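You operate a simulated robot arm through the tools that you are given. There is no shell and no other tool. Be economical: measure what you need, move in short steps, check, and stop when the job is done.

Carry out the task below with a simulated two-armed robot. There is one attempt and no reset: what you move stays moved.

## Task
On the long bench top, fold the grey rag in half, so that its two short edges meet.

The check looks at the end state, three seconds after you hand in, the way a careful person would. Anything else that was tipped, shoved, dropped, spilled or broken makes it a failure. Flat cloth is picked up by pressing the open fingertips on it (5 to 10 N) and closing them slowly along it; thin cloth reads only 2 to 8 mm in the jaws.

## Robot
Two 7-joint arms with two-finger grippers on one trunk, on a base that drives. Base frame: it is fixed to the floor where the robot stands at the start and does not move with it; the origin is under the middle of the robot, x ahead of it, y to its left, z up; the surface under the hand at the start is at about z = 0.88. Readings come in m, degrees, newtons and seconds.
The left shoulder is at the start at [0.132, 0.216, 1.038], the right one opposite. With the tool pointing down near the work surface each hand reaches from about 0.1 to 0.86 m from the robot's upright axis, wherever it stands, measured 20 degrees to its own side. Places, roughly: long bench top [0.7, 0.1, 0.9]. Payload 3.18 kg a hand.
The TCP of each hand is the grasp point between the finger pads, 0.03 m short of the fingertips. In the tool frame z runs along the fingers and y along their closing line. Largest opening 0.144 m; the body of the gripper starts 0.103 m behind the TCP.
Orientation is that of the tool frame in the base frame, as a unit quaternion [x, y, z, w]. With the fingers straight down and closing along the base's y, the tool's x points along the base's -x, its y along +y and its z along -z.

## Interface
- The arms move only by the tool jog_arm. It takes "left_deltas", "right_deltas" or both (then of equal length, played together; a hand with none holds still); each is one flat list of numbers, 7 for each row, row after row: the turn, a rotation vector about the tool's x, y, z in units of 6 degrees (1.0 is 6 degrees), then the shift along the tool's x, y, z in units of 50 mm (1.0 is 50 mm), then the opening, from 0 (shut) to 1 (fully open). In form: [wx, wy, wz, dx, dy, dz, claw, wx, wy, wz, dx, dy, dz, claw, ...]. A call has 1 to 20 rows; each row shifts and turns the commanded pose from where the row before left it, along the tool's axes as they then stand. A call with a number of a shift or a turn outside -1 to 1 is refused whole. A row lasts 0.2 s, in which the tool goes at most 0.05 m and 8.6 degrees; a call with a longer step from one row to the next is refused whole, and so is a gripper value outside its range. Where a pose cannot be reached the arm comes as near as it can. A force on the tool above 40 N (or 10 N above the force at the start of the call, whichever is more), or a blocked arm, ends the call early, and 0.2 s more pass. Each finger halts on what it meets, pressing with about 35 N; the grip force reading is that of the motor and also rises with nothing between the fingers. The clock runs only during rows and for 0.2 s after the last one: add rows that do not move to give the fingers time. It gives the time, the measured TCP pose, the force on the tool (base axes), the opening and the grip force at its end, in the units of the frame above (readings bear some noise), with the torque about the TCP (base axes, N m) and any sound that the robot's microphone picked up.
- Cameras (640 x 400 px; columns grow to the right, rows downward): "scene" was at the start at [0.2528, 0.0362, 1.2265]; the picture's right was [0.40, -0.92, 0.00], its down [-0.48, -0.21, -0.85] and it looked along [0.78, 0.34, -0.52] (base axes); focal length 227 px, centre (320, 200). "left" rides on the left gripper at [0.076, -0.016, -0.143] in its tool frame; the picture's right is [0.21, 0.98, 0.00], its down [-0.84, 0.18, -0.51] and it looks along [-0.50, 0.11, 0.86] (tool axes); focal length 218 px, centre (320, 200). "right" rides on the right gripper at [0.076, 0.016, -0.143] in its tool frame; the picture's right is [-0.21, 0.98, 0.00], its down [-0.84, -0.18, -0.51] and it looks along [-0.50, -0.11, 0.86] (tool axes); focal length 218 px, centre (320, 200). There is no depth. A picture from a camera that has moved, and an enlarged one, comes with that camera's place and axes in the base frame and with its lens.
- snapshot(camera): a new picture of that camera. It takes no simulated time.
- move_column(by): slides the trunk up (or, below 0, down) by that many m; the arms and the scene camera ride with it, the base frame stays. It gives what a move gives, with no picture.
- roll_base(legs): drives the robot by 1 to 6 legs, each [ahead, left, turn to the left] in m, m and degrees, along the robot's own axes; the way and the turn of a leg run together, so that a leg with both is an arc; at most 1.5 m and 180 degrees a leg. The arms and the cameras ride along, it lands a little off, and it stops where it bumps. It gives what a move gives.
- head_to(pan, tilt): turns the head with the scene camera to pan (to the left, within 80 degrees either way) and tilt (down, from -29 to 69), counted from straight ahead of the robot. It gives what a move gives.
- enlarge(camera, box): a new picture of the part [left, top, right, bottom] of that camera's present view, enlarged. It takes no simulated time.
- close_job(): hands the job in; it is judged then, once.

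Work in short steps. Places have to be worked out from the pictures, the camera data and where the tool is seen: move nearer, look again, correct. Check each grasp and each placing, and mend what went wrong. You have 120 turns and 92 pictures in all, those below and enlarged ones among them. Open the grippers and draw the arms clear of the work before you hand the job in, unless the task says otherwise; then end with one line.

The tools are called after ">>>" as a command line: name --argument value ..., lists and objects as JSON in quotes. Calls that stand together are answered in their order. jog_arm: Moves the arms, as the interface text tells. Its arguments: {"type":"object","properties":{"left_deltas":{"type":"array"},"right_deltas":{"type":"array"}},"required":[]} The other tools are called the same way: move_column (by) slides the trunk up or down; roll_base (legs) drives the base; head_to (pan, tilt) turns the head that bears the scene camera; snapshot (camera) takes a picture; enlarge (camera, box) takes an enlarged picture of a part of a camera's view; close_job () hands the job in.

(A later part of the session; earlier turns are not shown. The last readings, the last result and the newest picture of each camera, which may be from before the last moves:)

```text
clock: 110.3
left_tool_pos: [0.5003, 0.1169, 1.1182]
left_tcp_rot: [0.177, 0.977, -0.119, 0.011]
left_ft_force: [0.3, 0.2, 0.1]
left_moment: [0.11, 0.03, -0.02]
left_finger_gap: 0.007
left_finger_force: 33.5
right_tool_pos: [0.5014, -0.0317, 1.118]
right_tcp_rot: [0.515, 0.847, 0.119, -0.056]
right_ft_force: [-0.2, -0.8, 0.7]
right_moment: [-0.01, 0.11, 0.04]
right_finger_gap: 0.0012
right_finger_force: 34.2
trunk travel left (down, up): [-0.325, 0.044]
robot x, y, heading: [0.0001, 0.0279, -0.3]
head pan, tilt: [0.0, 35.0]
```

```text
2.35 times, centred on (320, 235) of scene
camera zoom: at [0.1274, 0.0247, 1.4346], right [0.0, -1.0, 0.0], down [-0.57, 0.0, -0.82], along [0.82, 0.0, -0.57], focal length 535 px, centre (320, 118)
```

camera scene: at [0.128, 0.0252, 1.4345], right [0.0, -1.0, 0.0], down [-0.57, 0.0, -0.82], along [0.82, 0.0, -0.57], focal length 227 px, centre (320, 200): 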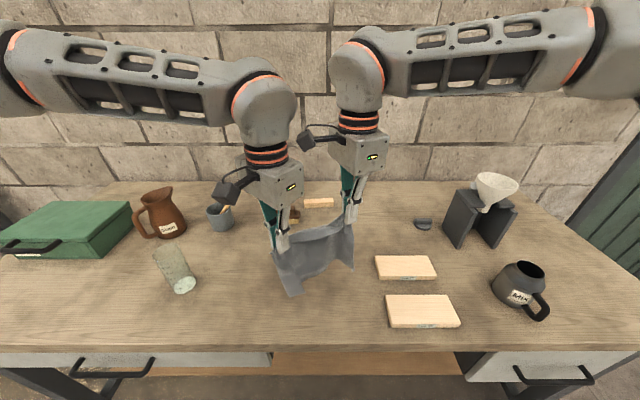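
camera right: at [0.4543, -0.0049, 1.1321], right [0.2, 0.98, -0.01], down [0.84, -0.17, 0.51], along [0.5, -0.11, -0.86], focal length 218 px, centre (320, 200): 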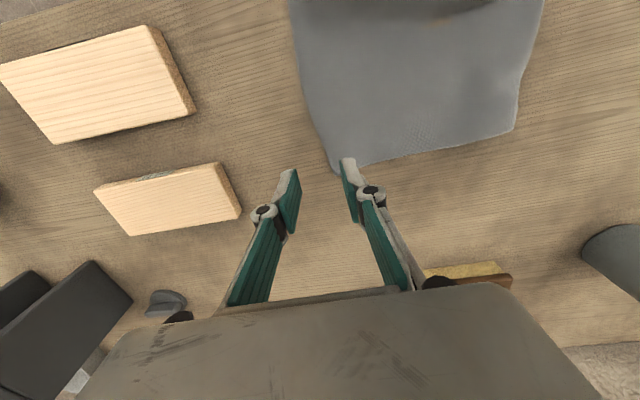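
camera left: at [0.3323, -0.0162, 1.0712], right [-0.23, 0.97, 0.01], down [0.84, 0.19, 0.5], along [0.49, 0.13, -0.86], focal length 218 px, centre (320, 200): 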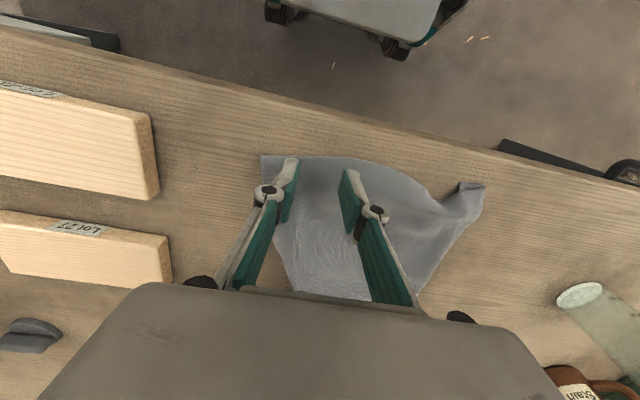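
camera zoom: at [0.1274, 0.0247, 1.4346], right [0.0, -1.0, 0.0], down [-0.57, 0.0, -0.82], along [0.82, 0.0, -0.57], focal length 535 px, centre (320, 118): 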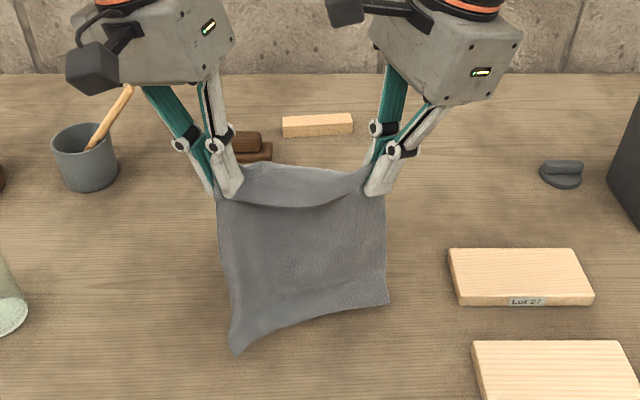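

Nearly ideal; the bottom edge is slightly skewed from dragging. I raise it briefly to let it hang straight, lower it to touch, then move forward and down to lay the lower half.

>>> jog_arm --left_deltas '[0, 0, 0, -0.025, -0.092, -0.388, 0, 0, 0, 0, -0.025, -0.092, -0.388, 0, 0, 0, 0, 0, 0, 0, 0, 0, 0, 0, 0, 0, 0, 0, 0, 0, 0, 0, 0, 0, 0, 0, 0, 0, 0, 0, 0, 0, 0, 0, 0, 0.025, 0.092, 0.388, 0, 0, 0, 0, 0.025, 0.092, 0.388, 0, 0, 0, 0, -0.311, 0.186, 0.264, 0, 0, 0, 0, -0.311, 0.186, 0.264, 0, 0, 0, 0, -0.311, 0.186, 0.264, 0, 0, 0, 0, -0.311, 0.186, 0.264, 0, 0, 0, 0, -0.311, 0.186, 0.264, 0, 0, 0, 0, -0.311, 0.186, 0.264, 0, 0, 0, 0, -0.311, 0.186, 0.264, 0, 0, 0, 0, -0.311, 0.186, 0.264, 0, 0, 0, 0, 0, 0, 0, 0]' --right_deltas '[0, 0, 0, 0.087, 0.058, -0.386, 0, 0, 0, 0, 0.087, 0.058, -0.386, 0, 0, 0, 0, 0, 0, 0, 0, 0, 0, 0, 0, 0, 0, 0, 0, 0, 0, 0, 0, 0, 0, 0, 0, 0, 0, 0, 0, 0, 0, 0, 0, -0.087, -0.058, 0.386, 0, 0, 0, 0, -0.087, -0.058, 0.386, 0, 0, 0, 0, -0.223, 0.27, 0.28, 0, 0, 0, 0, -0.223, 0.27, 0.28, 0, 0, 0, 0, -0.223, 0.27, 0.28, 0, 0, 0, 0, -0.223, 0.27, 0.28, 0, 0, 0, 0, -0.223, 0.27, 0.28, 0, 0, 0, 0, -0.223, 0.27, 0.28, 0, 0, 0, 0, -0.223, 0.27, 0.28, 0, 0, 0, 0, -0.223, 0.27, 0.28, 0, 0, 0, 0, 0, 0, 0, 0]'

>>> enlarge --camera "scene" --box '[200, 150, 440, 320]'

```text
clock: 114.0
left_tool_pos: [0.5959, 0.1181, 1.0405]
left_tcp_rot: [0.176, 0.977, -0.119, 0.011]
left_ft_force: [-1.8, -3.4, -1.6]
left_moment: [-0.02, -0.07, 0.0]
left_finger_gap: 0.0014
left_finger_force: 28.2
left hand out of reach, approached as far as the arm can: row 14, 15, 16
right_tool_pos: [0.6406, -0.0317, 1.007]
right_tcp_rot: [0.514, 0.848, 0.119, -0.055]
right_ft_force: [1.0, 1.7, -1.6]
right_moment: [0.01, -0.02, -0.03]
right_finger_gap: 0.0057
right_finger_force: 32.1
trunk travel left (down, up): [-0.325, 0.044]
robot x, y, heading: [-0.0004, 0.0288, 0.2]
head pan, tilt: [0.0, 35.0]
```

```text
2.35 times, centred on (320, 235) of scene
camera zoom: at [0.1269, 0.0248, 1.4347], right [0.0, -1.0, 0.0], down [-0.57, 0.0, -0.82], along [0.82, 0.0, -0.57], focal length 535 px, centre (320, 118)
```

zoom: 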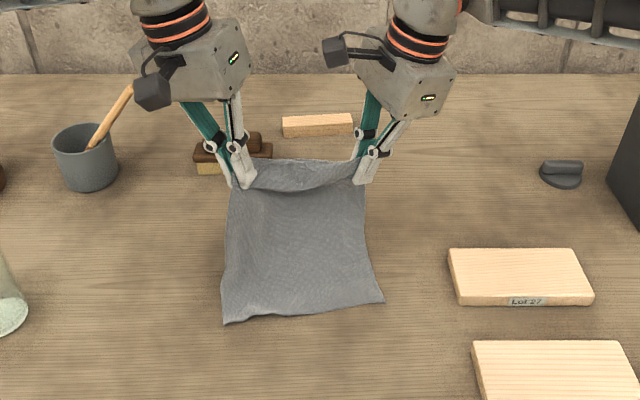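

Bottom half is laying well, but the left arm ran out of reach forward. I lift again and restart about 7 cm nearer to the robot.

>>> jog_arm --left_deltas '[0, 0, 0, 0.297, -0.17, -0.225, 0, 0, 0, 0, 0.297, -0.17, -0.225, 0, 0, 0, 0, 0.297, -0.17, -0.225, 0, 0, 0, 0, 0.297, -0.17, -0.225, 0, 0, 0, 0, 0.297, -0.17, -0.225, 0, 0, 0, 0, 0.297, -0.17, -0.225, 0, 0, 0, 0, 0.297, -0.17, -0.225, 0, 0, 0, 0, 0.297, -0.17, -0.225, 0, 0, 0, 0, 0.297, -0.17, -0.225, 0, 0, 0, 0, 0.297, -0.17, -0.225, 0, 0, 0, 0, 0, 0, 0, 0, 0, 0, 0, 0, 0, 0, 0]' --right_deltas '[0, 0, 0, 0.262, -0.33, -0.307, 0, 0, 0, 0, 0.262, -0.33, -0.307, 0, 0, 0, 0, 0.262, -0.33, -0.307, 0, 0, 0, 0, 0.262, -0.33, -0.307, 0, 0, 0, 0, 0.262, -0.33, -0.307, 0, 0, 0, 0, 0.262, -0.33, -0.307, 0, 0, 0, 0, 0.262, -0.33, -0.307, 0, 0, 0, 0, 0.262, -0.33, -0.307, 0, 0, 0, 0, 0.262, -0.33, -0.307, 0, 0, 0, 0, 0.262, -0.33, -0.307, 0, 0, 0, 0, 0, 0, 0, 0, 0, 0, 0, 0, 0, 0, 0]'

```text
clock: 116.5
left_tool_pos: [0.4293, 0.1187, 1.1591]
left_tcp_rot: [0.176, 0.977, -0.12, 0.01]
left_ft_force: [0.6, 0.9, 3.3]
left_moment: [0.01, 0.13, -0.06]
left_finger_gap: 0.003
left_finger_force: 40.7
right_tool_pos: [0.4326, -0.0334, 1.1598]
right_tcp_rot: [0.515, 0.847, 0.118, -0.057]
right_ft_force: [0.0, -0.9, 0.0]
right_moment: [0.02, 0.03, 0.06]
right_finger_gap: 0.0015
right_finger_force: 31.5
trunk travel left (down, up): [-0.325, 0.044]
robot x, y, heading: [-0.0004, 0.0292, -0.0]
head pan, tilt: [0.0, 35.0]
```

Both hold. I lower to touch, then lay forward to x about 0.595, z 0.985.

>>> jog_arm --left_deltas '[0, 0, 0, 0.019, 0.069, 0.291, 0, 0, 0, 0, 0.019, 0.069, 0.291, 0, 0, 0, 0, -0.323, 0.2, 0.304, 0, 0, 0, 0, -0.323, 0.2, 0.304, 0, 0, 0, 0, -0.323, 0.2, 0.304, 0, 0, 0, 0, -0.323, 0.2, 0.304, 0, 0, 0, 0, -0.323, 0.2, 0.304, 0, 0, 0, 0, -0.323, 0.2, 0.304, 0, 0, 0, 0, -0.323, 0.2, 0.304, 0, 0, 0, 0, -0.323, 0.2, 0.304, 0, 0, 0, 0, -0.323, 0.2, 0.304, 0, 0, 0, 0, 0, 0, 0, 0]' --right_deltas '[0, 0, 0, -0.065, -0.043, 0.29, 0, 0, 0, 0, -0.065, -0.043, 0.29, 0, 0, 0, 0, -0.24, 0.278, 0.32, 0, 0, 0, 0, -0.24, 0.278, 0.32, 0, 0, 0, 0, -0.24, 0.278, 0.32, 0, 0, 0, 0, -0.24, 0.278, 0.32, 0, 0, 0, 0, -0.24, 0.278, 0.32, 0, 0, 0, 0, -0.24, 0.278, 0.32, 0, 0, 0, 0, -0.24, 0.278, 0.32, 0, 0, 0, 0, -0.24, 0.278, 0.32, 0, 0, 0, 0, -0.24, 0.278, 0.32, 0, 0, 0, 0, 0, 0, 0, 0]'

>>> enlarge --camera "scene" --box '[200, 180, 440, 350]'

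```text
clock: 119.2
left_tool_pos: [0.5963, 0.1196, 0.9843]
left_tcp_rot: [0.177, 0.977, -0.119, 0.011]
left_ft_force: [-2.1, -2.5, 0.0]
left_moment: [0.35, -0.04, 0.05]
left_finger_gap: 0.0052
left_finger_force: 28.1
right_tool_pos: [0.5961, -0.0319, 0.984]
right_tcp_rot: [0.515, 0.847, 0.119, -0.055]
right_ft_force: [0.7, 0.9, -0.8]
right_moment: [-0.04, 0.0, -0.04]
right_finger_gap: 0.0045
right_finger_force: 37.1
trunk travel left (down, up): [-0.325, 0.044]
robot x, y, heading: [-0.0002, 0.0228, -0.2]
head pan, tilt: [0.0, 35.0]
```

```text
2.35 times, centred on (320, 265) of scene
camera zoom: at [0.1264, 0.0252, 1.4348], right [0.0, -1.0, 0.0], down [-0.57, 0.0, -0.82], along [0.82, 0.0, -0.57], focal length 535 px, centre (320, 47)
```

zoom: 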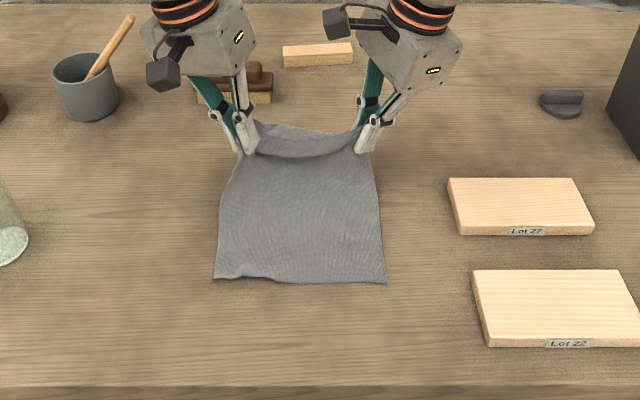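

Very good: the bottom short edge lies straight at x about 0.468, y -0.048 to 0.143, and the hands are right above the fold line. I bring the hands back and down to lay the held edge on it.

>>> jog_arm --left_deltas '[0, 0, 0, 0.263, -0.058, 0.157, 0, 0, 0, 0, 0.263, -0.058, 0.157, 0, 0, 0, 0, 0.263, -0.058, 0.157, 0, 0, 0, 0, 0.263, -0.058, 0.157, 0, 0, 0, 0, 0.263, -0.058, 0.157, 0, 0, 0, 0, 0.263, -0.058, 0.157, 0, 0, 0, 0, 0.263, -0.058, 0.157, 0, 0, 0, 0, 0.263, -0.058, 0.157, 0, 0, 0, 0, 0, 0, 0, 0]' --right_deltas '[0, 0, 0, 0.091, -0.261, 0.142, 0, 0, 0, 0, 0.091, -0.261, 0.142, 0, 0, 0, 0, 0.091, -0.261, 0.142, 0, 0, 0, 0, 0.091, -0.261, 0.142, 0, 0, 0, 0, 0.091, -0.261, 0.142, 0, 0, 0, 0, 0.091, -0.261, 0.142, 0, 0, 0, 0, 0.091, -0.261, 0.142, 0, 0, 0, 0, 0.091, -0.261, 0.142, 0, 0, 0, 0, 0, 0, 0, 0]'

>>> enlarge --camera "scene" --box '[230, 210, 390, 330]'

```text
clock: 121.2
left_tool_pos: [0.4868, 0.1209, 0.9229]
left_tcp_rot: [0.176, 0.977, -0.119, 0.01]
left_ft_force: [0.3, 0.5, 0.5]
left_moment: [-0.26, 0.03, 0.02]
left_finger_gap: 0.0041
left_finger_force: 28.7
right_tool_pos: [0.4879, -0.0326, 0.9211]
right_tcp_rot: [0.515, 0.847, 0.117, -0.057]
right_ft_force: [0.3, -0.7, 1.6]
right_moment: [0.01, -0.01, -0.01]
right_finger_gap: 0.0019
right_finger_force: 35.7
trunk travel left (down, up): [-0.325, 0.044]
robot x, y, heading: [0.0028, 0.0255, 0.1]
head pan, tilt: [0.0, 35.0]
```

```text
3.33 times, centred on (310, 270) of scene
camera zoom: at [0.1275, 0.0249, 1.4346], right [0.0, -1.0, 0.0], down [-0.57, 0.0, -0.82], along [0.82, 0.0, -0.57], focal length 757 px, centre (353, -33)
```

zoom: 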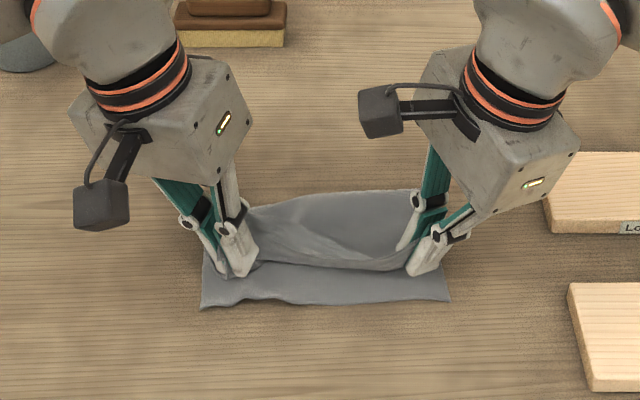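

The top edge lies about 1.5 cm short of the bottom edge. I move 1 cm further back, lower slightly, release gently and withdraw along the finger axis.

>>> jog_arm --left_deltas '[0, 0, 0, 0.196, -0.042, 0.12, 0, 0, 0, 0, 0, 0, 0, 0, 0, 0, 0, 0, 0, 0, 0.04, 0, 0, 0, 0, 0, 0, 0.08, 0, 0, 0, 0, 0, 0, 0.12, 0, 0, 0, 0, 0, 0, 0.12, 0, 0, 0, 0, 0, -0.2, 0.12, 0, 0, 0, 0, 0, -0.4, 0.12, 0, 0, 0, 0, 0, -0.8, 0.12, 0, 0, 0, 0, 0.2, -0.8, 0.12, 0, 0, 0, 0, 0.4, -0.8, 0.12, 0, 0, 0, 0, 0.4, -0.8, 0.12, 0, 0, 0, 0, 0, 0, 0.12]' --right_deltas '[0, 0, 0, 0.066, -0.196, 0.11, 0, 0, 0, 0, 0, 0, 0, 0, 0, 0, 0, 0, 0, 0, 0.04, 0, 0, 0, 0, 0, 0, 0.08, 0, 0, 0, 0, 0, 0, 0.12, 0, 0, 0, 0, 0, 0, 0.12, 0, 0, 0, 0, 0, -0.2, 0.12, 0, 0, 0, 0, 0, -0.4, 0.12, 0, 0, 0, 0, 0, -0.8, 0.12, 0, 0, 0, -0.2, 0, -0.8, 0.12, 0, 0, 0, -0.4, 0, -0.8, 0.12, 0, 0, 0, -0.4, 0, -0.8, 0.12, 0, 0, 0, 0, 0, 0, 0.12]'

>>> enlarge --camera "scene" --box '[230, 210, 390, 330]'

```text
clock: 124.0
left_tool_pos: [0.4997, 0.2101, 1.0926]
left_tcp_rot: [0.176, 0.977, -0.119, 0.01]
left_ft_force: [-0.6, 0.3, 0.3]
left_moment: [0.01, 0.0, -0.03]
left_finger_gap: 0.0171
left_finger_force: 0.1
right_tool_pos: [0.4963, -0.1237, 1.0898]
right_tcp_rot: [0.514, 0.848, 0.117, -0.056]
right_ft_force: [0.7, 0.1, -0.1]
right_moment: [-0.01, 0.05, -0.04]
right_finger_gap: 0.0174
right_finger_force: 0.0
trunk travel left (down, up): [-0.325, 0.044]
robot x, y, heading: [-0.0012, 0.0266, -0.2]
head pan, tilt: [0.0, 35.0]
```

```text
3.33 times, centred on (310, 270) of scene
camera zoom: at [0.1284, 0.0252, 1.4344], right [0.0, -1.0, 0.0], down [-0.57, 0.0, -0.82], along [0.82, 0.0, -0.57], focal length 757 px, centre (353, -33)
```

zoom: 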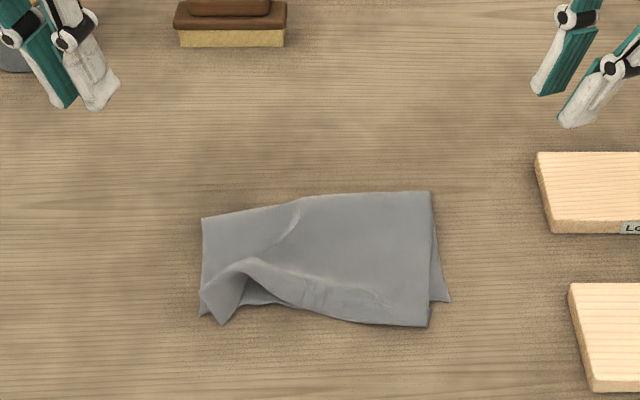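

A good fold. Remaining offsets are about 2–2.5 cm at the right corner (D overhangs C by 2 cm in x and y) and a wrinkle at the left corner. I'll correct these: first straighten the right wrist.

>>> jog_arm --right_deltas '[0.284, -0.557, 0, 0, 0, 0, 0.12, 0.284, -0.557, 0, 0, 0, 0, 0.12, 0.284, -0.557, 0, 0, 0, 0, 0.15, 0.284, -0.557, 0, 0, 0, 0, 0.2, 0, 0, -0.94, 0, 0, 0, 0.2, 0, 0, -0.94, 0, 0, 0, 0.2, 0, 0, -0.94, 0, 0, 0, 0.2, 0, 0, -0.94, 0, 0, 0, 0.2, 0, 0, -0.94, 0, 0, 0, 0.2, 0, 0, -0.94, 0, 0, 0, 0.2, 0, 0, -0.94, 0, 0, 0, 0.2, 0, 0, -0.94, 0, 0, 0, 0.2, 0, 0, -0.94, 0, 0, 0, 0.2, 0, 0, -0.94, 0, 0, 0, 0.2, 0, 0, -0.94, 0, 0, 0, 0.2, 0, 0, 0, 0, 0, 0, 0.2]'

```text
clock: 127.3
left_tool_pos: [0.5002, 0.2104, 1.092]
left_tcp_rot: [0.177, 0.977, -0.119, 0.009]
left_ft_force: [0.1, 0.1, -0.1]
left_moment: [-0.03, 0.04, 0.0]
left_finger_gap: 0.0174
left_finger_force: 0.2
right_tool_pos: [0.4967, -0.1252, 1.0889]
right_tcp_rot: [0.006, 1.0, 0.001, 0.014]
right_ft_force: [0.0, 0.4, 0.2]
right_moment: [0.0, 0.01, 0.0]
right_finger_gap: 0.0287
right_finger_force: 0.2
trunk travel left (down, up): [-0.325, 0.044]
robot x, y, heading: [-0.0002, 0.0224, -0.4]
head pan, tilt: [0.0, 35.0]
```

I move the right hand above the overhanging corner D.

>>> jog_arm --right_deltas '[0, 0, 0, 0.18, 0.46, 0.4, 0.2, 0, 0, 0, 0.18, 0.46, 0.5, 0.2, 0, 0, 0, 0.18, 0.46, 0.6, 0.2, 0, 0, 0, 0.18, 0.46, 0.7, 0.2, 0, 0, 0, 0.18, 0.46, 0.7, 0.2, 0, 0, 0, 0, 0, 0, 0.2]'

>>> snapshot --camera "right"

```text
clock: 128.8
left_tool_pos: [0.5002, 0.2091, 1.0929]
left_tcp_rot: [0.177, 0.977, -0.119, 0.01]
left_ft_force: [-0.3, 0.1, -1.1]
left_moment: [0.0, -0.02, -0.01]
left_finger_gap: 0.0173
left_finger_force: 0.1
right_tool_pos: [0.4555, -0.0095, 0.9419]
right_tcp_rot: [0.007, 1.0, 0.0, 0.013]
right_ft_force: [0.4, -0.6, -0.4]
right_moment: [0.03, -0.03, -0.01]
right_finger_gap: 0.0285
right_finger_force: 0.0
trunk travel left (down, up): [-0.325, 0.044]
robot x, y, heading: [-0.0031, 0.025, -0.1]
head pan, tilt: [0.0, 35.0]
```

```text
12 pictures are left
camera right: at [0.3754, 0.0079, 1.0834], right [0.22, 0.98, 0.01], down [0.83, -0.19, 0.53], along [0.52, -0.11, -0.85], focal length 218 px, centre (320, 200)
```

right: 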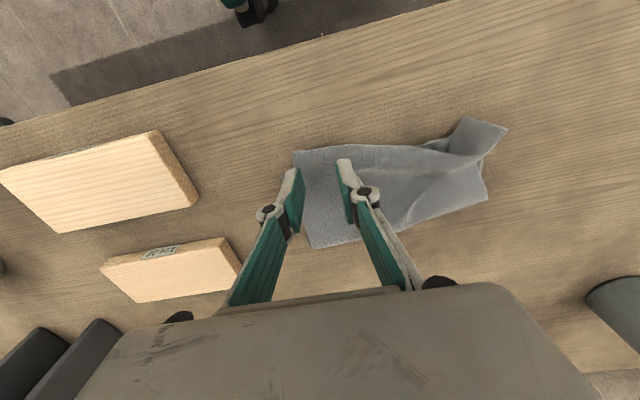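

D confirmed at (0.441, -0.030). I lower to contact.

>>> jog_arm --right_deltas '[0, 0, 0, 0.1, -0.02, 0.3, 0.2, 0, 0, 0, 0, 0, 0.2, 0.2, 0, 0, 0, 0, 0, 0.08, 0.2, 0, 0, 0, 0, 0, 0.04, 0.2, 0, 0, 0, 0, 0, 0, 0.2]'

```text
clock: 129.9
left_tool_pos: [0.5001, 0.2104, 1.0934]
left_tcp_rot: [0.178, 0.977, -0.119, 0.011]
left_ft_force: [-0.3, 0.1, 0.3]
left_moment: [-0.04, -0.01, 0.0]
left_finger_gap: 0.0173
left_finger_force: 0.2
right_tool_pos: [0.4521, -0.0099, 0.9122]
right_tcp_rot: [0.007, 1.0, 0.0, 0.015]
right_ft_force: [-0.1, -0.6, 12.5]
right_moment: [0.08, -0.08, -0.03]
right_finger_gap: 0.0284
right_finger_force: 0.0
trunk travel left (down, up): [-0.325, 0.044]
robot x, y, heading: [0.0001, 0.0228, -0.1]
head pan, tilt: [0.0, 35.0]
```

12 N; I ease slightly and close slowly.

>>> jog_arm --right_deltas '[0, 0, 0, 0, 0, -0.01, 0.19, 0, 0, 0, 0, 0, 0, 0.17, 0, 0, 0, 0, 0, 0, 0.15, 0, 0, 0, 0, 0, 0, 0.13, 0, 0, 0, 0, 0, 0, 0.11, 0, 0, 0, 0, 0, 0, 0.09, 0, 0, 0, 0, 0, 0, 0.07, 0, 0, 0, 0, 0, 0, 0.05, 0, 0, 0, 0, 0, 0, 0.03, 0, 0, 0, 0, 0, 0, 0.01, 0, 0, 0, 0, 0, 0, 0, 0, 0, 0, 0, 0, 0, 0, 0, 0, 0, 0, 0, 0, 0, 0, 0, 0, 0, 0, -0.2, 0, 0, 0, 0, 0, 0, -0.1, 0, 0, 0, 0, 0, 0, 0, 0]'

>>> enlarge --camera "scene" --box '[230, 210, 390, 330]'

```text
clock: 133.3
left_tool_pos: [0.499, 0.21, 1.0926]
left_tcp_rot: [0.176, 0.977, -0.119, 0.01]
left_ft_force: [-1.3, 0.3, 0.3]
left_moment: [0.01, 0.0, 0.02]
left_finger_gap: 0.0172
left_finger_force: 0.0
right_tool_pos: [0.452, -0.0102, 0.9267]
right_tcp_rot: [0.006, 1.0, -0.001, 0.014]
right_ft_force: [-0.2, -2.0, 0.5]
right_moment: [-0.13, -0.02, -0.02]
right_finger_gap: 0.0036
right_finger_force: 33.4
trunk travel left (down, up): [-0.325, 0.044]
robot x, y, heading: [-0.0033, 0.0219, -0.2]
head pan, tilt: [0.0, 35.0]
```

```text
3.33 times, centred on (310, 270) of scene
camera zoom: at [0.1277, 0.025, 1.4345], right [0.0, -1.0, 0.0], down [-0.57, 0.0, -0.82], along [0.82, 0.0, -0.57], focal length 757 px, centre (353, -33)
```

zoom: 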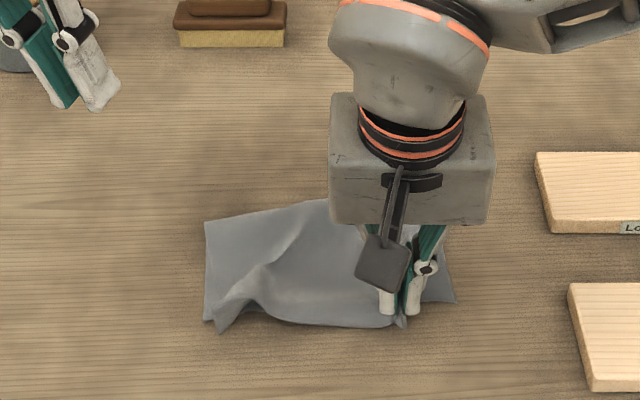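

D is held. I move it +1.8 cm in x and -2.4 cm in y, lower, release and rise.

>>> jog_arm --right_deltas '[0, 0, 0, -0.12, -0.16, 0, 0, 0, 0, 0, -0.12, -0.16, 0, 0, 0, 0, 0, -0.12, -0.16, 0, 0, 0, 0, 0, 0, 0, 0.22, 0, 0, 0, 0, 0, 0, 0, 0, 0, 0, 0, 0, 0, 0, 0.04, 0, 0, 0, 0, 0, 0, 0.08, 0, 0, 0, 0, 0, 0, 0.12, 0, 0, 0, 0, 0, 0, 0.16, 0, 0, 0, 0, 0, -0.2, 0.16, 0, 0, 0, 0, 0, -0.6, 0.16, 0, 0, 0, 0, -0.3, -0.8, 0.16, 0, 0, 0, 0, -0.5, -0.8, 0.16, 0, 0, 0, 0, -0.5, -0.8, 0.16, 0, 0, 0, 0, -0.5, 0, 0.16, 0, 0, 0, 0, 0, 0, 0.16]'

>>> enlarge --camera "scene" --box '[230, 210, 390, 330]'

```text
clock: 136.8
left_tool_pos: [0.5, 0.2106, 1.0933]
left_tcp_rot: [0.176, 0.977, -0.12, 0.01]
left_ft_force: [0.0, 0.7, 0.0]
left_moment: [-0.04, 0.01, 0.05]
left_finger_gap: 0.0172
left_finger_force: 0.0
right_tool_pos: [0.4658, -0.1221, 1.0776]
right_tcp_rot: [0.006, 1.0, 0.0, 0.014]
right_ft_force: [0.1, -0.2, -0.3]
right_moment: [-0.01, 0.0, -0.02]
right_finger_gap: 0.023
right_finger_force: 0.0
trunk travel left (down, up): [-0.325, 0.044]
robot x, y, heading: [-0.0009, 0.0245, -0.0]
head pan, tilt: [0.0, 35.0]
```

```text
3.33 times, centred on (310, 270) of scene
camera zoom: at [0.1276, 0.0258, 1.4345], right [0.0, -1.0, 0.0], down [-0.57, 0.0, -0.82], along [0.82, 0.0, -0.57], focal length 757 px, centre (353, -33)
```

zoom: 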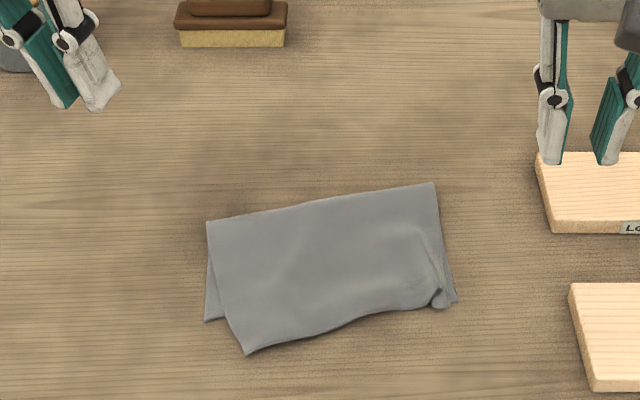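

The right side now matches well and the wrinkle is gone; A overhangs B by about (0.026, 0.032) m. I straighten the left wrist and bring it over A.

>>> jog_arm --left_deltas '[-0.584, 0.224, 0, 0, 0, 0, 0.2, -0.584, 0.224, 0, 0, 0, 0, 0.2, -0.584, 0.224, 0, 0, 0, 0, 0.2, -0.584, 0.224, 0, 0, 0, 0, 0.2, 0, 0, -0.87, 0, 0, 0, 0.2, 0, 0, -0.87, 0, 0, 0, 0.2, 0, 0, -0.87, 0, 0, 0, 0.2, 0, 0, -0.87, 0, 0, 0, 0.2, 0, 0, 0, 0.248, -0.488, 0.4, 0.2, 0, 0, 0, 0.248, -0.488, 0.5, 0.2, 0, 0, 0, 0.248, -0.488, 0.6, 0.2, 0, 0, 0, 0.248, -0.488, 0.7, 0.2, 0, 0, 0, 0.248, -0.488, 0.7, 0.2, 0, 0, 0, 0, 0, 0, 0.2]'

>>> snapshot --camera "left"

```text
clock: 139.8
left_tool_pos: [0.4316, 0.0926, 0.9438]
left_tcp_rot: [-0.001, 1.0, 0.011, -0.012]
left_ft_force: [0.2, -0.1, 0.1]
left_moment: [-0.02, -0.01, 0.01]
left_finger_gap: 0.0288
left_finger_force: 0.0
right_tool_pos: [0.4671, -0.1226, 1.0777]
right_tcp_rot: [0.006, 1.0, -0.001, 0.014]
right_ft_force: [-0.4, -0.2, -0.2]
right_moment: [-0.01, -0.03, -0.01]
right_finger_gap: 0.0229
right_finger_force: 0.0
trunk travel left (down, up): [-0.325, 0.044]
robot x, y, heading: [-0.0001, 0.0226, -0.1]
head pan, tilt: [0.0, 35.0]
```

```text
9 pictures are left
camera left: at [0.3581, 0.074, 1.0875], right [-0.21, 0.98, 0.03], down [0.85, 0.17, 0.49], along [0.47, 0.13, -0.87], focal length 218 px, centre (320, 200)
```

left: 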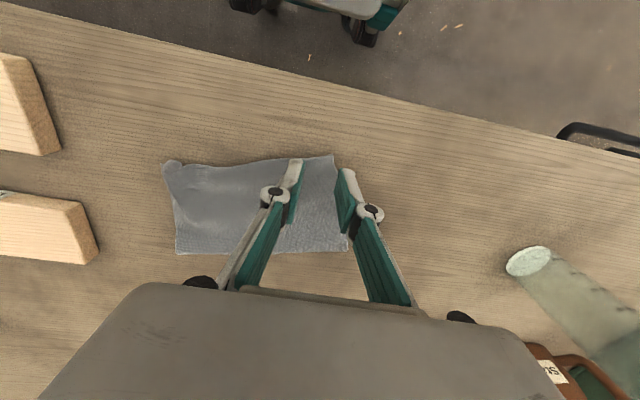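

A at (0.418, 0.107). I shift 8 mm right and lower to contact.

>>> jog_arm --left_deltas '[0, 0, 0, -0.04, -0.16, 0.3, 0.2, 0, 0, 0, 0, 0, 0.2, 0.2, 0, 0, 0, 0, 0, 0.1, 0.2, 0, 0, 0, 0, 0, 0.04, 0.2, 0, 0, 0, 0, 0, 0, 0.2]'

```text
clock: 140.9
left_tool_pos: [0.4341, 0.0829, 0.9127]
left_tcp_rot: [-0.002, 1.0, 0.011, -0.012]
left_ft_force: [0.6, 0.7, 3.1]
left_moment: [-0.01, -0.04, -0.01]
left_finger_gap: 0.0286
left_finger_force: 0.0
right_tool_pos: [0.4658, -0.1232, 1.0776]
right_tcp_rot: [0.006, 1.0, 0.0, 0.014]
right_ft_force: [0.1, 0.5, -0.4]
right_moment: [-0.01, 0.0, -0.02]
right_finger_gap: 0.0229
right_finger_force: 0.0
trunk travel left (down, up): [-0.325, 0.044]
robot x, y, heading: [-0.0008, 0.0249, 0.0]
head pan, tilt: [0.0, 35.0]
```

3 N; I press 1.5 mm more, close slowly, and lift 1.5 cm.

>>> jog_arm --left_deltas '[0, 0, 0, 0, 0, 0.03, 0.2, 0, 0, 0, 0, 0, 0, 0.18, 0, 0, 0, 0, 0, 0, 0.16, 0, 0, 0, 0, 0, 0, 0.14, 0, 0, 0, 0, 0, 0, 0.12, 0, 0, 0, 0, 0, 0, 0.1, 0, 0, 0, 0, 0, 0, 0.08, 0, 0, 0, 0, 0, 0, 0.06, 0, 0, 0, 0, 0, 0, 0.04, 0, 0, 0, 0, 0, 0, 0.02, 0, 0, 0, 0, 0, 0, 0, 0, 0, 0, 0, 0, 0, 0, 0, 0, 0, 0, 0, 0, 0, 0, 0, 0, 0, 0, -0.2, 0, 0, 0, 0, 0, 0, -0.1, 0, 0, 0, 0, 0, 0, 0, 0]'

>>> enlarge --camera "scene" --box '[230, 210, 390, 330]'

```text
clock: 144.3
left_tool_pos: [0.4353, 0.0822, 0.9252]
left_tcp_rot: [-0.002, 1.0, 0.012, -0.012]
left_ft_force: [-0.1, 2.9, -0.1]
left_moment: [-0.02, -0.01, 0.06]
left_finger_gap: 0.0051
left_finger_force: 45.1
right_tool_pos: [0.4663, -0.124, 1.0755]
right_tcp_rot: [0.006, 1.0, 0.0, 0.014]
right_ft_force: [0.6, 0.4, 0.3]
right_moment: [0.01, -0.01, 0.01]
right_finger_gap: 0.0228
right_finger_force: 0.0
trunk travel left (down, up): [-0.325, 0.044]
robot x, y, heading: [-0.0004, 0.0258, -0.2]
head pan, tilt: [0.0, 35.0]
```

```text
3.33 times, centred on (310, 270) of scene
camera zoom: at [0.1276, 0.025, 1.4346], right [0.0, -1.0, 0.0], down [-0.57, 0.0, -0.82], along [0.82, 0.0, -0.57], focal length 757 px, centre (353, -33)
```

zoom: 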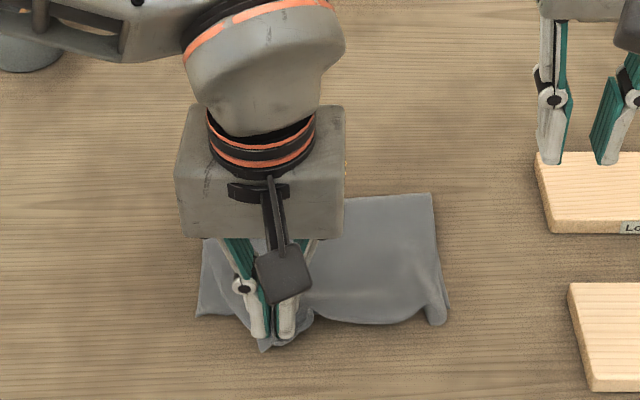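

A is held. I move it +3.0 cm in x and +3.4 cm in y onto B, lower, release and rise.

>>> jog_arm --left_deltas '[0, 0, 0, -0.15, 0.17, -0.05, 0, 0, 0, 0, -0.15, 0.17, 0, 0, 0, 0, 0, -0.15, 0.17, 0, 0, 0, 0, 0, -0.15, 0.17, 0, 0, 0, 0, 0, 0, 0, 0.25, 0, 0, 0, 0, 0, 0, 0, 0, 0, 0, 0, 0, 0, 0, 0.04, 0, 0, 0, 0, 0, 0, 0.08, 0, 0, 0, 0, 0, 0, 0.12, 0, 0, 0, 0, 0, 0, 0.16, 0, 0, 0, 0, 0, -0.2, 0.16, 0, 0, 0, 0, 0, -0.6, 0.16, 0, 0, 0, 0, 0.3, -0.8, 0.16, 0, 0, 0, 0, 0.5, -0.8, 0.16, 0, 0, 0, 0, 0.5, -0.8, 0.16, 0, 0, 0, 0, 0.3, 0, 0.16, 0, 0, 0, 0, 0, 0, 0.16]'

>>> enlarge --camera "scene" --box '[230, 210, 390, 330]'

```text
clock: 147.9
left_tool_pos: [0.4685, 0.1941, 1.0783]
left_tcp_rot: [-0.001, 1.0, 0.011, -0.012]
left_ft_force: [-0.2, -0.3, 0.2]
left_moment: [0.0, 0.01, -0.05]
left_finger_gap: 0.0227
left_finger_force: 0.1
right_tool_pos: [0.4668, -0.1229, 1.0766]
right_tcp_rot: [0.006, 1.0, 0.0, 0.013]
right_ft_force: [0.6, -0.5, -0.5]
right_moment: [0.0, -0.03, -0.02]
right_finger_gap: 0.0231
right_finger_force: 0.0
trunk travel left (down, up): [-0.325, 0.044]
robot x, y, heading: [-0.0027, 0.0221, -0.3]
head pan, tilt: [0.0, 35.0]
```

```text
3.33 times, centred on (310, 270) of scene
camera zoom: at [0.1275, 0.0246, 1.4346], right [0.0, -1.0, 0.0], down [-0.57, 0.0, -0.82], along [0.82, 0.0, -0.57], focal length 757 px, centre (353, -33)
```

zoom: 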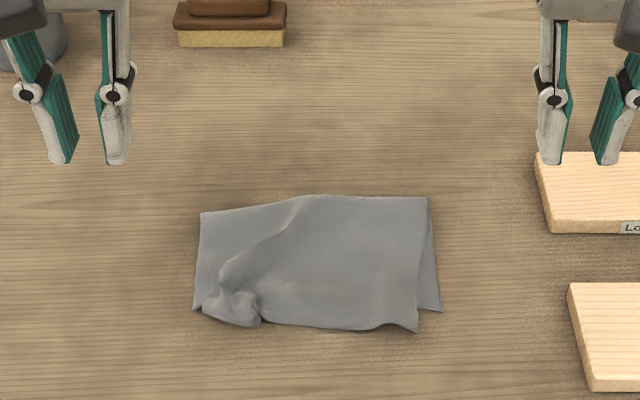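

A sits near B now but left a bump, and D was pulled back about 2.5 cm. I'll pin A lightly with the closed left fingertips and pull D taut with the right. First I position both, left leaning outward for clearance.

>>> jog_arm --left_deltas '[0.83, 0, 0, 0, 0, 0, 0, 0.83, 0, 0, 0, 0, 0, 0, 0.83, 0, 0, 0, 0, 0, 0, 0.83, 0, 0, 0, 0, 0, 0, 0, 0, 0, 0.03, -0.0135, 0.72, 0, 0, 0, 0, 0.03, -0.0135, 0.72, 0, 0, 0, 0, 0.03, -0.0135, 0.72, 0, 0, 0, 0, 0.03, -0.0135, 0.72, 0, 0, 0, 0, 0, 0, 0, 0, 0, 0, 0, 0, 0, 0, 0]' --right_deltas '[0, 0, 0, 0, 0, 0, 0.2, 0, 0, 0, 0, 0, 0, 0.2, 0, 0, 0, 0, 0, 0, 0.2, 0, 0, 0, 0, 0, 0, 0.2, 0, 0, 0, 0.06, 0.476, 0.4, 0.2, 0, 0, 0, 0.06, 0.476, 0.5, 0.2, 0, 0, 0, 0.06, 0.476, 0.5, 0.2, 0, 0, 0, 0.06, 0.476, 0.6, 0.2, 0, 0, 0, 0.06, 0.476, 0.65, 0.2, 0, 0, 0, 0, 0, 0, 0.2]'

```text
clock: 150.2
left_tool_pos: [0.4598, 0.1439, 0.9412]
left_tcp_rot: [-0.004, 0.987, -0.161, -0.011]
left_ft_force: [0.0, -1.3, 0.0]
left_moment: [0.01, -0.02, -0.01]
left_finger_gap: 0.0
left_finger_force: 31.3
right_tool_pos: [0.4563, -0.0037, 0.9429]
right_tcp_rot: [0.007, 1.0, 0.0, 0.015]
right_ft_force: [-0.6, -0.4, -0.7]
right_moment: [0.0, 0.0, 0.0]
right_finger_gap: 0.0288
right_finger_force: 0.0
trunk travel left (down, up): [-0.325, 0.044]
robot x, y, heading: [0.0003, 0.0248, -0.2]
head pan, tilt: [0.0, 35.0]
```

Lower both to contact.

>>> jog_arm --left_deltas '[0, 0, 0, 0, 0.08, 0.22, 0, 0, 0, 0, 0, 0.06, 0.16, 0, 0, 0, 0, 0, 0.03, 0.08, 0, 0, 0, 0, 0, 0.015, 0.04, 0, 0, 0, 0, 0, 0, 0, 0]' --right_deltas '[0, 0, 0, 0.1, -0.02, 0.3, 0.2, 0, 0, 0, 0, 0, 0.2, 0.2, 0, 0, 0, 0, 0, 0.09, 0.2, 0, 0, 0, 0, 0, 0.03, 0.2, 0, 0, 0, 0, 0, 0, 0.2]'

```text
clock: 151.3
left_tool_pos: [0.459, 0.1452, 0.914]
left_tcp_rot: [-0.004, 0.987, -0.161, -0.011]
left_ft_force: [-0.7, 0.2, -0.3]
left_moment: [-0.01, -0.01, 0.01]
left_finger_gap: 0.0001
left_finger_force: 31.1
right_tool_pos: [0.4508, -0.006, 0.9126]
right_tcp_rot: [0.006, 1.0, -0.001, 0.014]
right_ft_force: [-0.2, 0.2, 2.6]
right_moment: [0.05, 0.03, 0.03]
right_finger_gap: 0.0287
right_finger_force: 0.0
trunk travel left (down, up): [-0.325, 0.044]
robot x, y, heading: [-0.0049, 0.0231, 0.3]
head pan, tilt: [0.0, 35.0]
```

Left not in contact yet; right at 2.6 N. I lower the left by 4 mm and the right by 1.5 mm, then read the forces.

>>> jog_arm --left_deltas '[0, 0, 0, 0, 0.014, 0.04, 0, 0, 0, 0, 0, 0.014, 0.036, 0, 0, 0, 0, 0, 0, 0, 0]' --right_deltas '[0, 0, 0, 0, 0, 0.03, 0.2, 0, 0, 0, 0, 0, 0, 0.2, 0, 0, 0, 0, 0, 0, 0.2]'

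```text
clock: 152.2
left_tool_pos: [0.4591, 0.1473, 0.912]
left_tcp_rot: [-0.004, 0.987, -0.161, -0.012]
left_ft_force: [-0.2, -0.1, -0.4]
left_moment: [0.0, -0.01, 0.01]
left_finger_gap: 0.0
left_finger_force: 30.9
right_tool_pos: [0.4496, -0.006, 0.9129]
right_tcp_rot: [0.006, 1.0, 0.001, 0.015]
right_ft_force: [1.6, 1.4, 14.2]
right_moment: [0.22, -0.15, -0.02]
right_finger_gap: 0.0287
right_finger_force: 0.1
trunk travel left (down, up): [-0.325, 0.044]
robot x, y, heading: [-0.0017, 0.0232, 0.1]
head pan, tilt: [0.0, 35.0]
```

I lower the left 3 mm more and close the right slowly on D.

>>> jog_arm --left_deltas '[0, 0, 0, 0, 0.012, 0.03, 0, 0, 0, 0, 0, 0.012, 0.03, 0, 0, 0, 0, 0, 0, 0, 0, 0, 0, 0, 0, 0, 0, 0, 0, 0, 0, 0, 0, 0, 0, 0, 0, 0, 0, 0, 0, 0, 0, 0, 0, 0, 0, 0, 0, 0, 0, 0, 0, 0, 0, 0, 0, 0, 0, 0, 0, 0, 0, 0, 0, 0, 0, 0, 0, 0, 0, 0, 0, 0, 0, 0, 0, 0, 0, 0, 0, 0, 0, 0]' --right_deltas '[0, 0, 0, 0, 0, -0.01, 0.19, 0, 0, 0, 0, 0, 0, 0.17, 0, 0, 0, 0, 0, 0, 0.15, 0, 0, 0, 0, 0, 0, 0.13, 0, 0, 0, 0, 0, 0, 0.11, 0, 0, 0, 0, 0, 0, 0.09, 0, 0, 0, 0, 0, 0, 0.07, 0, 0, 0, 0, 0, 0, 0.05, 0, 0, 0, 0, 0, 0, 0.03, 0, 0, 0, 0, 0, 0, 0.01, 0, 0, 0, 0, 0, 0, 0, 0, 0, 0, 0, 0, 0, 0]'

>>> enlarge --camera "scene" --box '[230, 210, 390, 330]'

```text
clock: 154.8
left_tool_pos: [0.4597, 0.1464, 0.9092]
left_tcp_rot: [-0.004, 0.987, -0.162, -0.012]
left_ft_force: [0.5, 3.0, 17.1]
left_moment: [0.07, -0.15, 0.03]
left_finger_gap: 0.0
left_finger_force: 29.9
right_tool_pos: [0.4491, -0.0079, 0.9116]
right_tcp_rot: [0.006, 1.0, 0.0, 0.015]
right_ft_force: [-0.1, 0.7, 0.7]
right_moment: [0.15, 0.01, -0.01]
right_finger_gap: 0.0034
right_finger_force: 29.7
trunk travel left (down, up): [-0.325, 0.044]
robot x, y, heading: [0.0014, 0.0242, 0.2]
head pan, tilt: [0.0, 35.0]
```

```text
3.33 times, centred on (310, 270) of scene
camera zoom: at [0.1266, 0.025, 1.4347], right [0.0, -1.0, 0.0], down [-0.57, 0.0, -0.82], along [0.82, 0.0, -0.57], focal length 757 px, centre (353, -33)
```

zoom: 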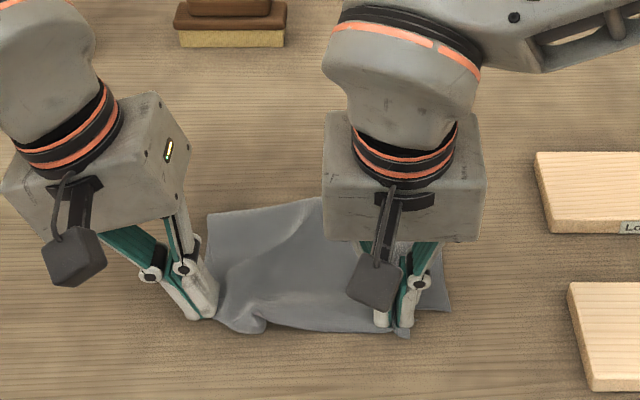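

Left pins A (17 N) and right holds D. I pull D to about (0.464, -0.033), lower, release, then lift both clear.

>>> jog_arm --right_deltas '[0, 0, 0, 0, 0, -0.2, 0, 0, 0, 0, -0.1, -0.17, 0, 0, 0, 0, 0, -0.1, -0.17, 0, 0, 0, 0, 0, -0.1, -0.17, 0, 0, 0, 0, 0, 0, 0, 0.17, 0, 0, 0, 0, 0, 0, 0, 0.03, 0, 0, 0, 0, 0, 0, 0.06, 0, 0, 0, 0, 0, 0, 0.1, 0, 0, 0, 0, 0, 0, 0.14, 0, 0, 0, 0, 0, -0.2, 0.14, 0, 0, 0, 0, 0, -0.6, 0.14, 0, 0, 0, 0, -0.3, -0.8, 0.14, 0, 0, 0, 0, -0.5, -0.8, 0.14, 0, 0, 0, 0, -0.5, -0.8, 0.14, 0, 0, 0, 0, -0.3, 0, 0.14]' --left_deltas '[0, 0, 0, 0, 0, 0, 0, 0, 0, 0, 0, 0, 0, 0, 0, 0, 0, 0, 0, 0, 0, 0, 0, 0, 0, 0, 0, 0, 0, 0, 0, 0, 0, 0, 0, 0, 0, 0, 0, 0, 0, 0, 0, 0, 0, 0, 0, 0, 0, 0, 0, 0, 0, 0, 0, 0, 0, 0, 0, 0, 0, 0, 0, 0, 0, 0, 0, 0, 0, 0, 0, 0, 0, 0, -0.1, -0.28, 0, 0, 0, 0, 0, -0.2, -0.6, 0, 0, 0, 0, 0, 0, -0.8, 0, 0, 0, 0, 0, 0, -0.8, 0, 0, 0, 0, 0, 0, -0.8, 0]'

>>> enlarge --camera "scene" --box '[230, 210, 390, 330]'

```text
clock: 157.9
left_tool_pos: [0.4629, 0.1828, 1.0697]
left_tcp_rot: [-0.004, 0.987, -0.162, -0.012]
left_ft_force: [-0.2, -0.1, -0.2]
left_moment: [-0.04, 0.0, 0.0]
left_finger_gap: 0.0003
left_finger_force: 30.9
right_tool_pos: [0.459, -0.1106, 1.0746]
right_tcp_rot: [0.005, 1.0, 0.0, 0.014]
right_ft_force: [0.6, -0.2, 0.3]
right_moment: [0.01, 0.01, 0.01]
right_finger_gap: 0.0206
right_finger_force: 0.0
trunk travel left (down, up): [-0.325, 0.044]
robot x, y, heading: [-0.0019, 0.0238, 0.0]
head pan, tilt: [0.0, 35.0]
```

```text
3.33 times, centred on (310, 270) of scene
camera zoom: at [0.1277, 0.0247, 1.4345], right [0.0, -1.0, 0.0], down [-0.57, 0.0, -0.82], along [0.82, 0.0, -0.57], focal length 757 px, centre (353, -33)
```

zoom: 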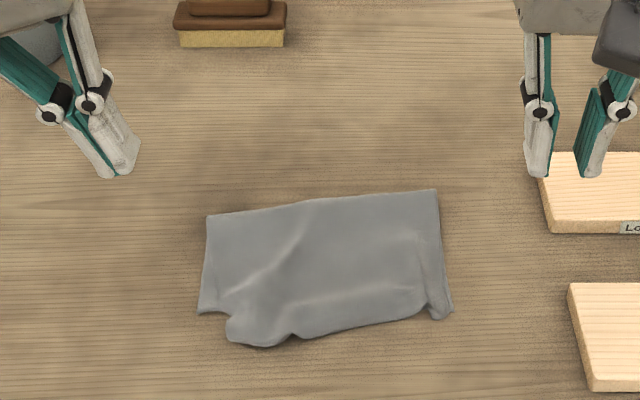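

Right side matches. I zoom in on the left corner.

>>> enlarge --camera "scene" --box '[270, 250, 350, 320]'

```text
5.71 times, centred on (310, 285) of scene
camera zoom: at [0.1277, 0.0247, 1.4345], right [0.0, -1.0, 0.0], down [-0.57, 0.0, -0.82], along [0.82, 0.0, -0.57], focal length 1298 px, centre (377, -286)
```

zoom: 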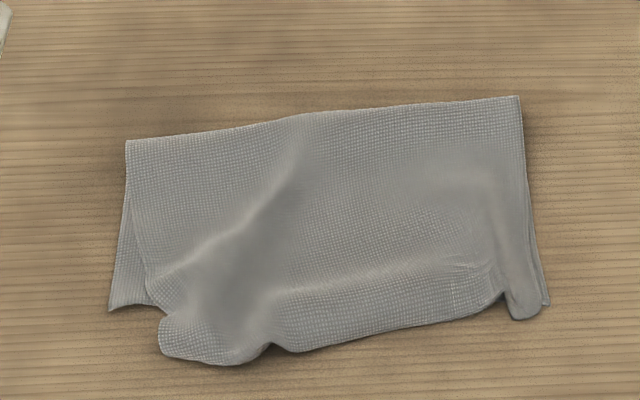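

Corner A is slightly curled with a bump, about 3 cm off B. I'll sweep the closed left fingertips lightly over the bump toward B to spread it. First I position it above.

>>> jog_arm --left_deltas '[0, 0, 0, 0.065, -0.137, 0.795, 0, 0, 0, 0, 0.065, -0.137, 0.795, 0, 0, 0, 0, 0.065, -0.137, 0.795, 0, 0, 0, 0, 0.065, -0.137, 0.795, 0, 0, 0, 0, 0, 0.06, 0.16, 0, 0, 0, 0, 0, 0.05, 0.12, 0, 0, 0, 0, 0, 0, 0, 0]'

```text
clock: 159.6
left_tool_pos: [0.449, 0.1077, 0.9097]
left_tcp_rot: [-0.004, 0.987, -0.162, -0.012]
left_ft_force: [-0.4, 0.1, 0.3]
left_moment: [-0.01, 0.0, -0.01]
left_finger_gap: 0.0
left_finger_force: 30.8
right_tool_pos: [0.4586, -0.1109, 1.0741]
right_tcp_rot: [0.006, 1.0, 0.0, 0.014]
right_ft_force: [-0.7, 1.0, -0.6]
right_moment: [0.0, -0.01, 0.03]
right_finger_gap: 0.0203
right_finger_force: 0.1
trunk travel left (down, up): [-0.325, 0.044]
robot x, y, heading: [0.0003, 0.0235, 0.2]
head pan, tilt: [0.0, 35.0]
```

No contact force yet; I lower 2 mm and sweep 4.5 cm toward B.

>>> jog_arm --left_deltas '[0, 0, 0, 0, 0.014, 0.04, 0, 0, 0, 0, -0.06, 0.21, -0.077, 0, 0, 0, 0, -0.06, 0.21, -0.077, 0, 0, 0, 0, -0.06, 0.21, -0.077, 0, 0, 0, 0, -0.06, 0.21, -0.077, 0, 0, 0, 0, 0, 0, 0, 0]'

>>> enlarge --camera "scene" --box '[270, 250, 350, 320]'

```text
clock: 160.9
left_tool_pos: [0.4604, 0.1535, 0.9107]
left_tcp_rot: [-0.004, 0.987, -0.161, -0.012]
left_ft_force: [0.4, 1.2, 0.0]
left_moment: [0.01, 0.0, 0.01]
left_finger_gap: 0.0
left_finger_force: 30.8
right_tool_pos: [0.4584, -0.1104, 1.074]
right_tcp_rot: [0.006, 1.0, 0.0, 0.013]
right_ft_force: [0.1, 0.4, 0.4]
right_moment: [-0.01, -0.01, 0.0]
right_finger_gap: 0.0202
right_finger_force: 0.0
trunk travel left (down, up): [-0.325, 0.044]
robot x, y, heading: [0.0026, 0.0251, -0.2]
head pan, tilt: [0.0, 35.0]
```

```text
5.71 times, centred on (310, 285) of scene
camera zoom: at [0.1278, 0.0248, 1.4345], right [0.0, -1.0, 0.0], down [-0.57, 0.0, -0.82], along [0.82, 0.0, -0.57], focal length 1298 px, centre (377, -286)
```

zoom: 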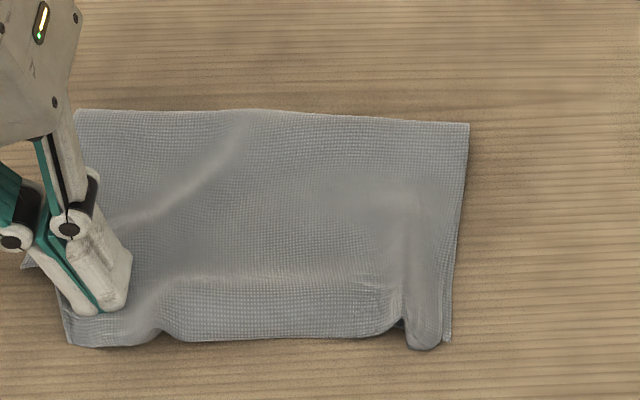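

The sweep shifted the whole rag left a bit but spread the bump. I lift the left hand straight up and look.

>>> jog_arm --left_deltas '[0, 0, 0, 0, -0.1, -0.28, 0, 0, 0, 0, 0, -0.2, -0.56, 0, 0, 0, 0, 0, 0, -0.8, 0, 0, 0, 0, 0, 0, -0.8, 0, 0, 0, 0, 0, 0.4, -0.6, 0, 0, 0, 0, 0, 0, 0, 0]'

>>> enlarge --camera "scene" --box '[250, 245, 350, 320]'

```text
clock: 162.3
left_tool_pos: [0.4586, 0.2053, 1.0525]
left_tcp_rot: [-0.003, 0.987, -0.161, -0.012]
left_ft_force: [-0.1, -0.4, -0.4]
left_moment: [0.04, -0.01, 0.03]
left_finger_gap: 0.0
left_finger_force: 30.5
right_tool_pos: [0.4594, -0.1119, 1.0744]
right_tcp_rot: [0.006, 1.0, 0.0, 0.015]
right_ft_force: [0.7, -0.1, 0.5]
right_moment: [0.04, 0.01, -0.01]
right_finger_gap: 0.0202
right_finger_force: 0.0
trunk travel left (down, up): [-0.325, 0.044]
robot x, y, heading: [0.0016, 0.0268, -0.1]
head pan, tilt: [0.0, 35.0]
```

```text
5.33 times, centred on (300, 282) of scene
camera zoom: at [0.1282, 0.0242, 1.4345], right [0.0, -1.0, 0.0], down [-0.57, 0.0, -0.82], along [0.82, 0.0, -0.57], focal length 1212 px, centre (427, -240)
```

zoom: 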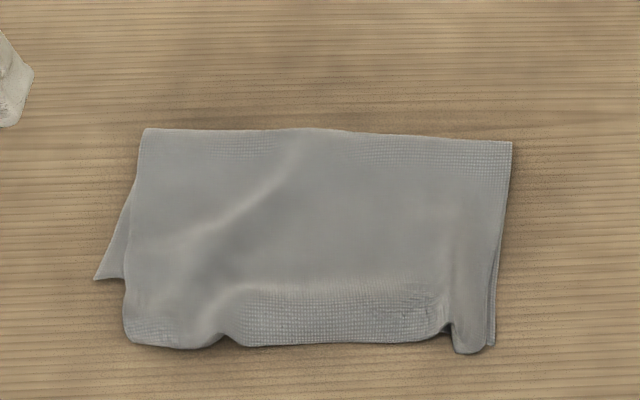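

B now peeks out at about (0.474, 0.189) while A is at (0.444, 0.167); the right corners match within a centimetre. I'll press the closed left fingertips on the exposed B corner and drag it toward A.

>>> jog_arm --left_deltas '[0, 0, 0, -0.18, 0.228, 0.82, 0, 0, 0, 0, -0.18, 0.228, 0.82, 0, 0, 0, 0, -0.18, 0.228, 0.82, 0, 0, 0, 0, 0, 0.05, 0.14, 0, 0, 0, 0, 0, 0.035, 0.1, 0, 0, 0, 0, 0, 0.014, 0.04, 0, 0, 0, 0, 0, 0, 0, 0]'

```text
clock: 163.9
left_tool_pos: [0.4847, 0.1994, 0.9094]
left_tcp_rot: [-0.004, 0.987, -0.162, -0.012]
left_ft_force: [-0.5, -0.1, 0.4]
left_moment: [0.01, 0.02, 0.04]
left_finger_gap: 0.0
left_finger_force: 30.5
right_tool_pos: [0.4585, -0.1116, 1.075]
right_tcp_rot: [0.006, 1.0, 0.0, 0.014]
right_ft_force: [-0.3, 0.0, 0.9]
right_moment: [0.0, 0.02, 0.01]
right_finger_gap: 0.0203
right_finger_force: 0.0
trunk travel left (down, up): [-0.325, 0.044]
robot x, y, heading: [0.0012, 0.0236, -0.2]
head pan, tilt: [0.0, 35.0]
```

No contact yet; I shift 5 mm right and lower 2 mm.

>>> jog_arm --left_deltas '[0, 0, 0, 0, -0.08, 0.072, 0, 0, 0, 0, 0, 0, 0, 0]'

```text
clock: 164.6
left_tool_pos: [0.4845, 0.1942, 0.908]
left_tcp_rot: [-0.004, 0.987, -0.162, -0.011]
left_ft_force: [0.3, 1.1, 0.4]
left_moment: [0.04, -0.01, 0.01]
left_finger_gap: 0.0
left_finger_force: 30.4
right_tool_pos: [0.4592, -0.1101, 1.0743]
right_tcp_rot: [0.007, 1.0, 0.0, 0.014]
right_ft_force: [0.2, 0.2, -0.2]
right_moment: [-0.02, 0.0, -0.01]
right_finger_gap: 0.0205
right_finger_force: 0.1
trunk travel left (down, up): [-0.325, 0.044]
robot x, y, heading: [-0.0017, 0.022, -0.2]
head pan, tilt: [0.0, 35.0]
```

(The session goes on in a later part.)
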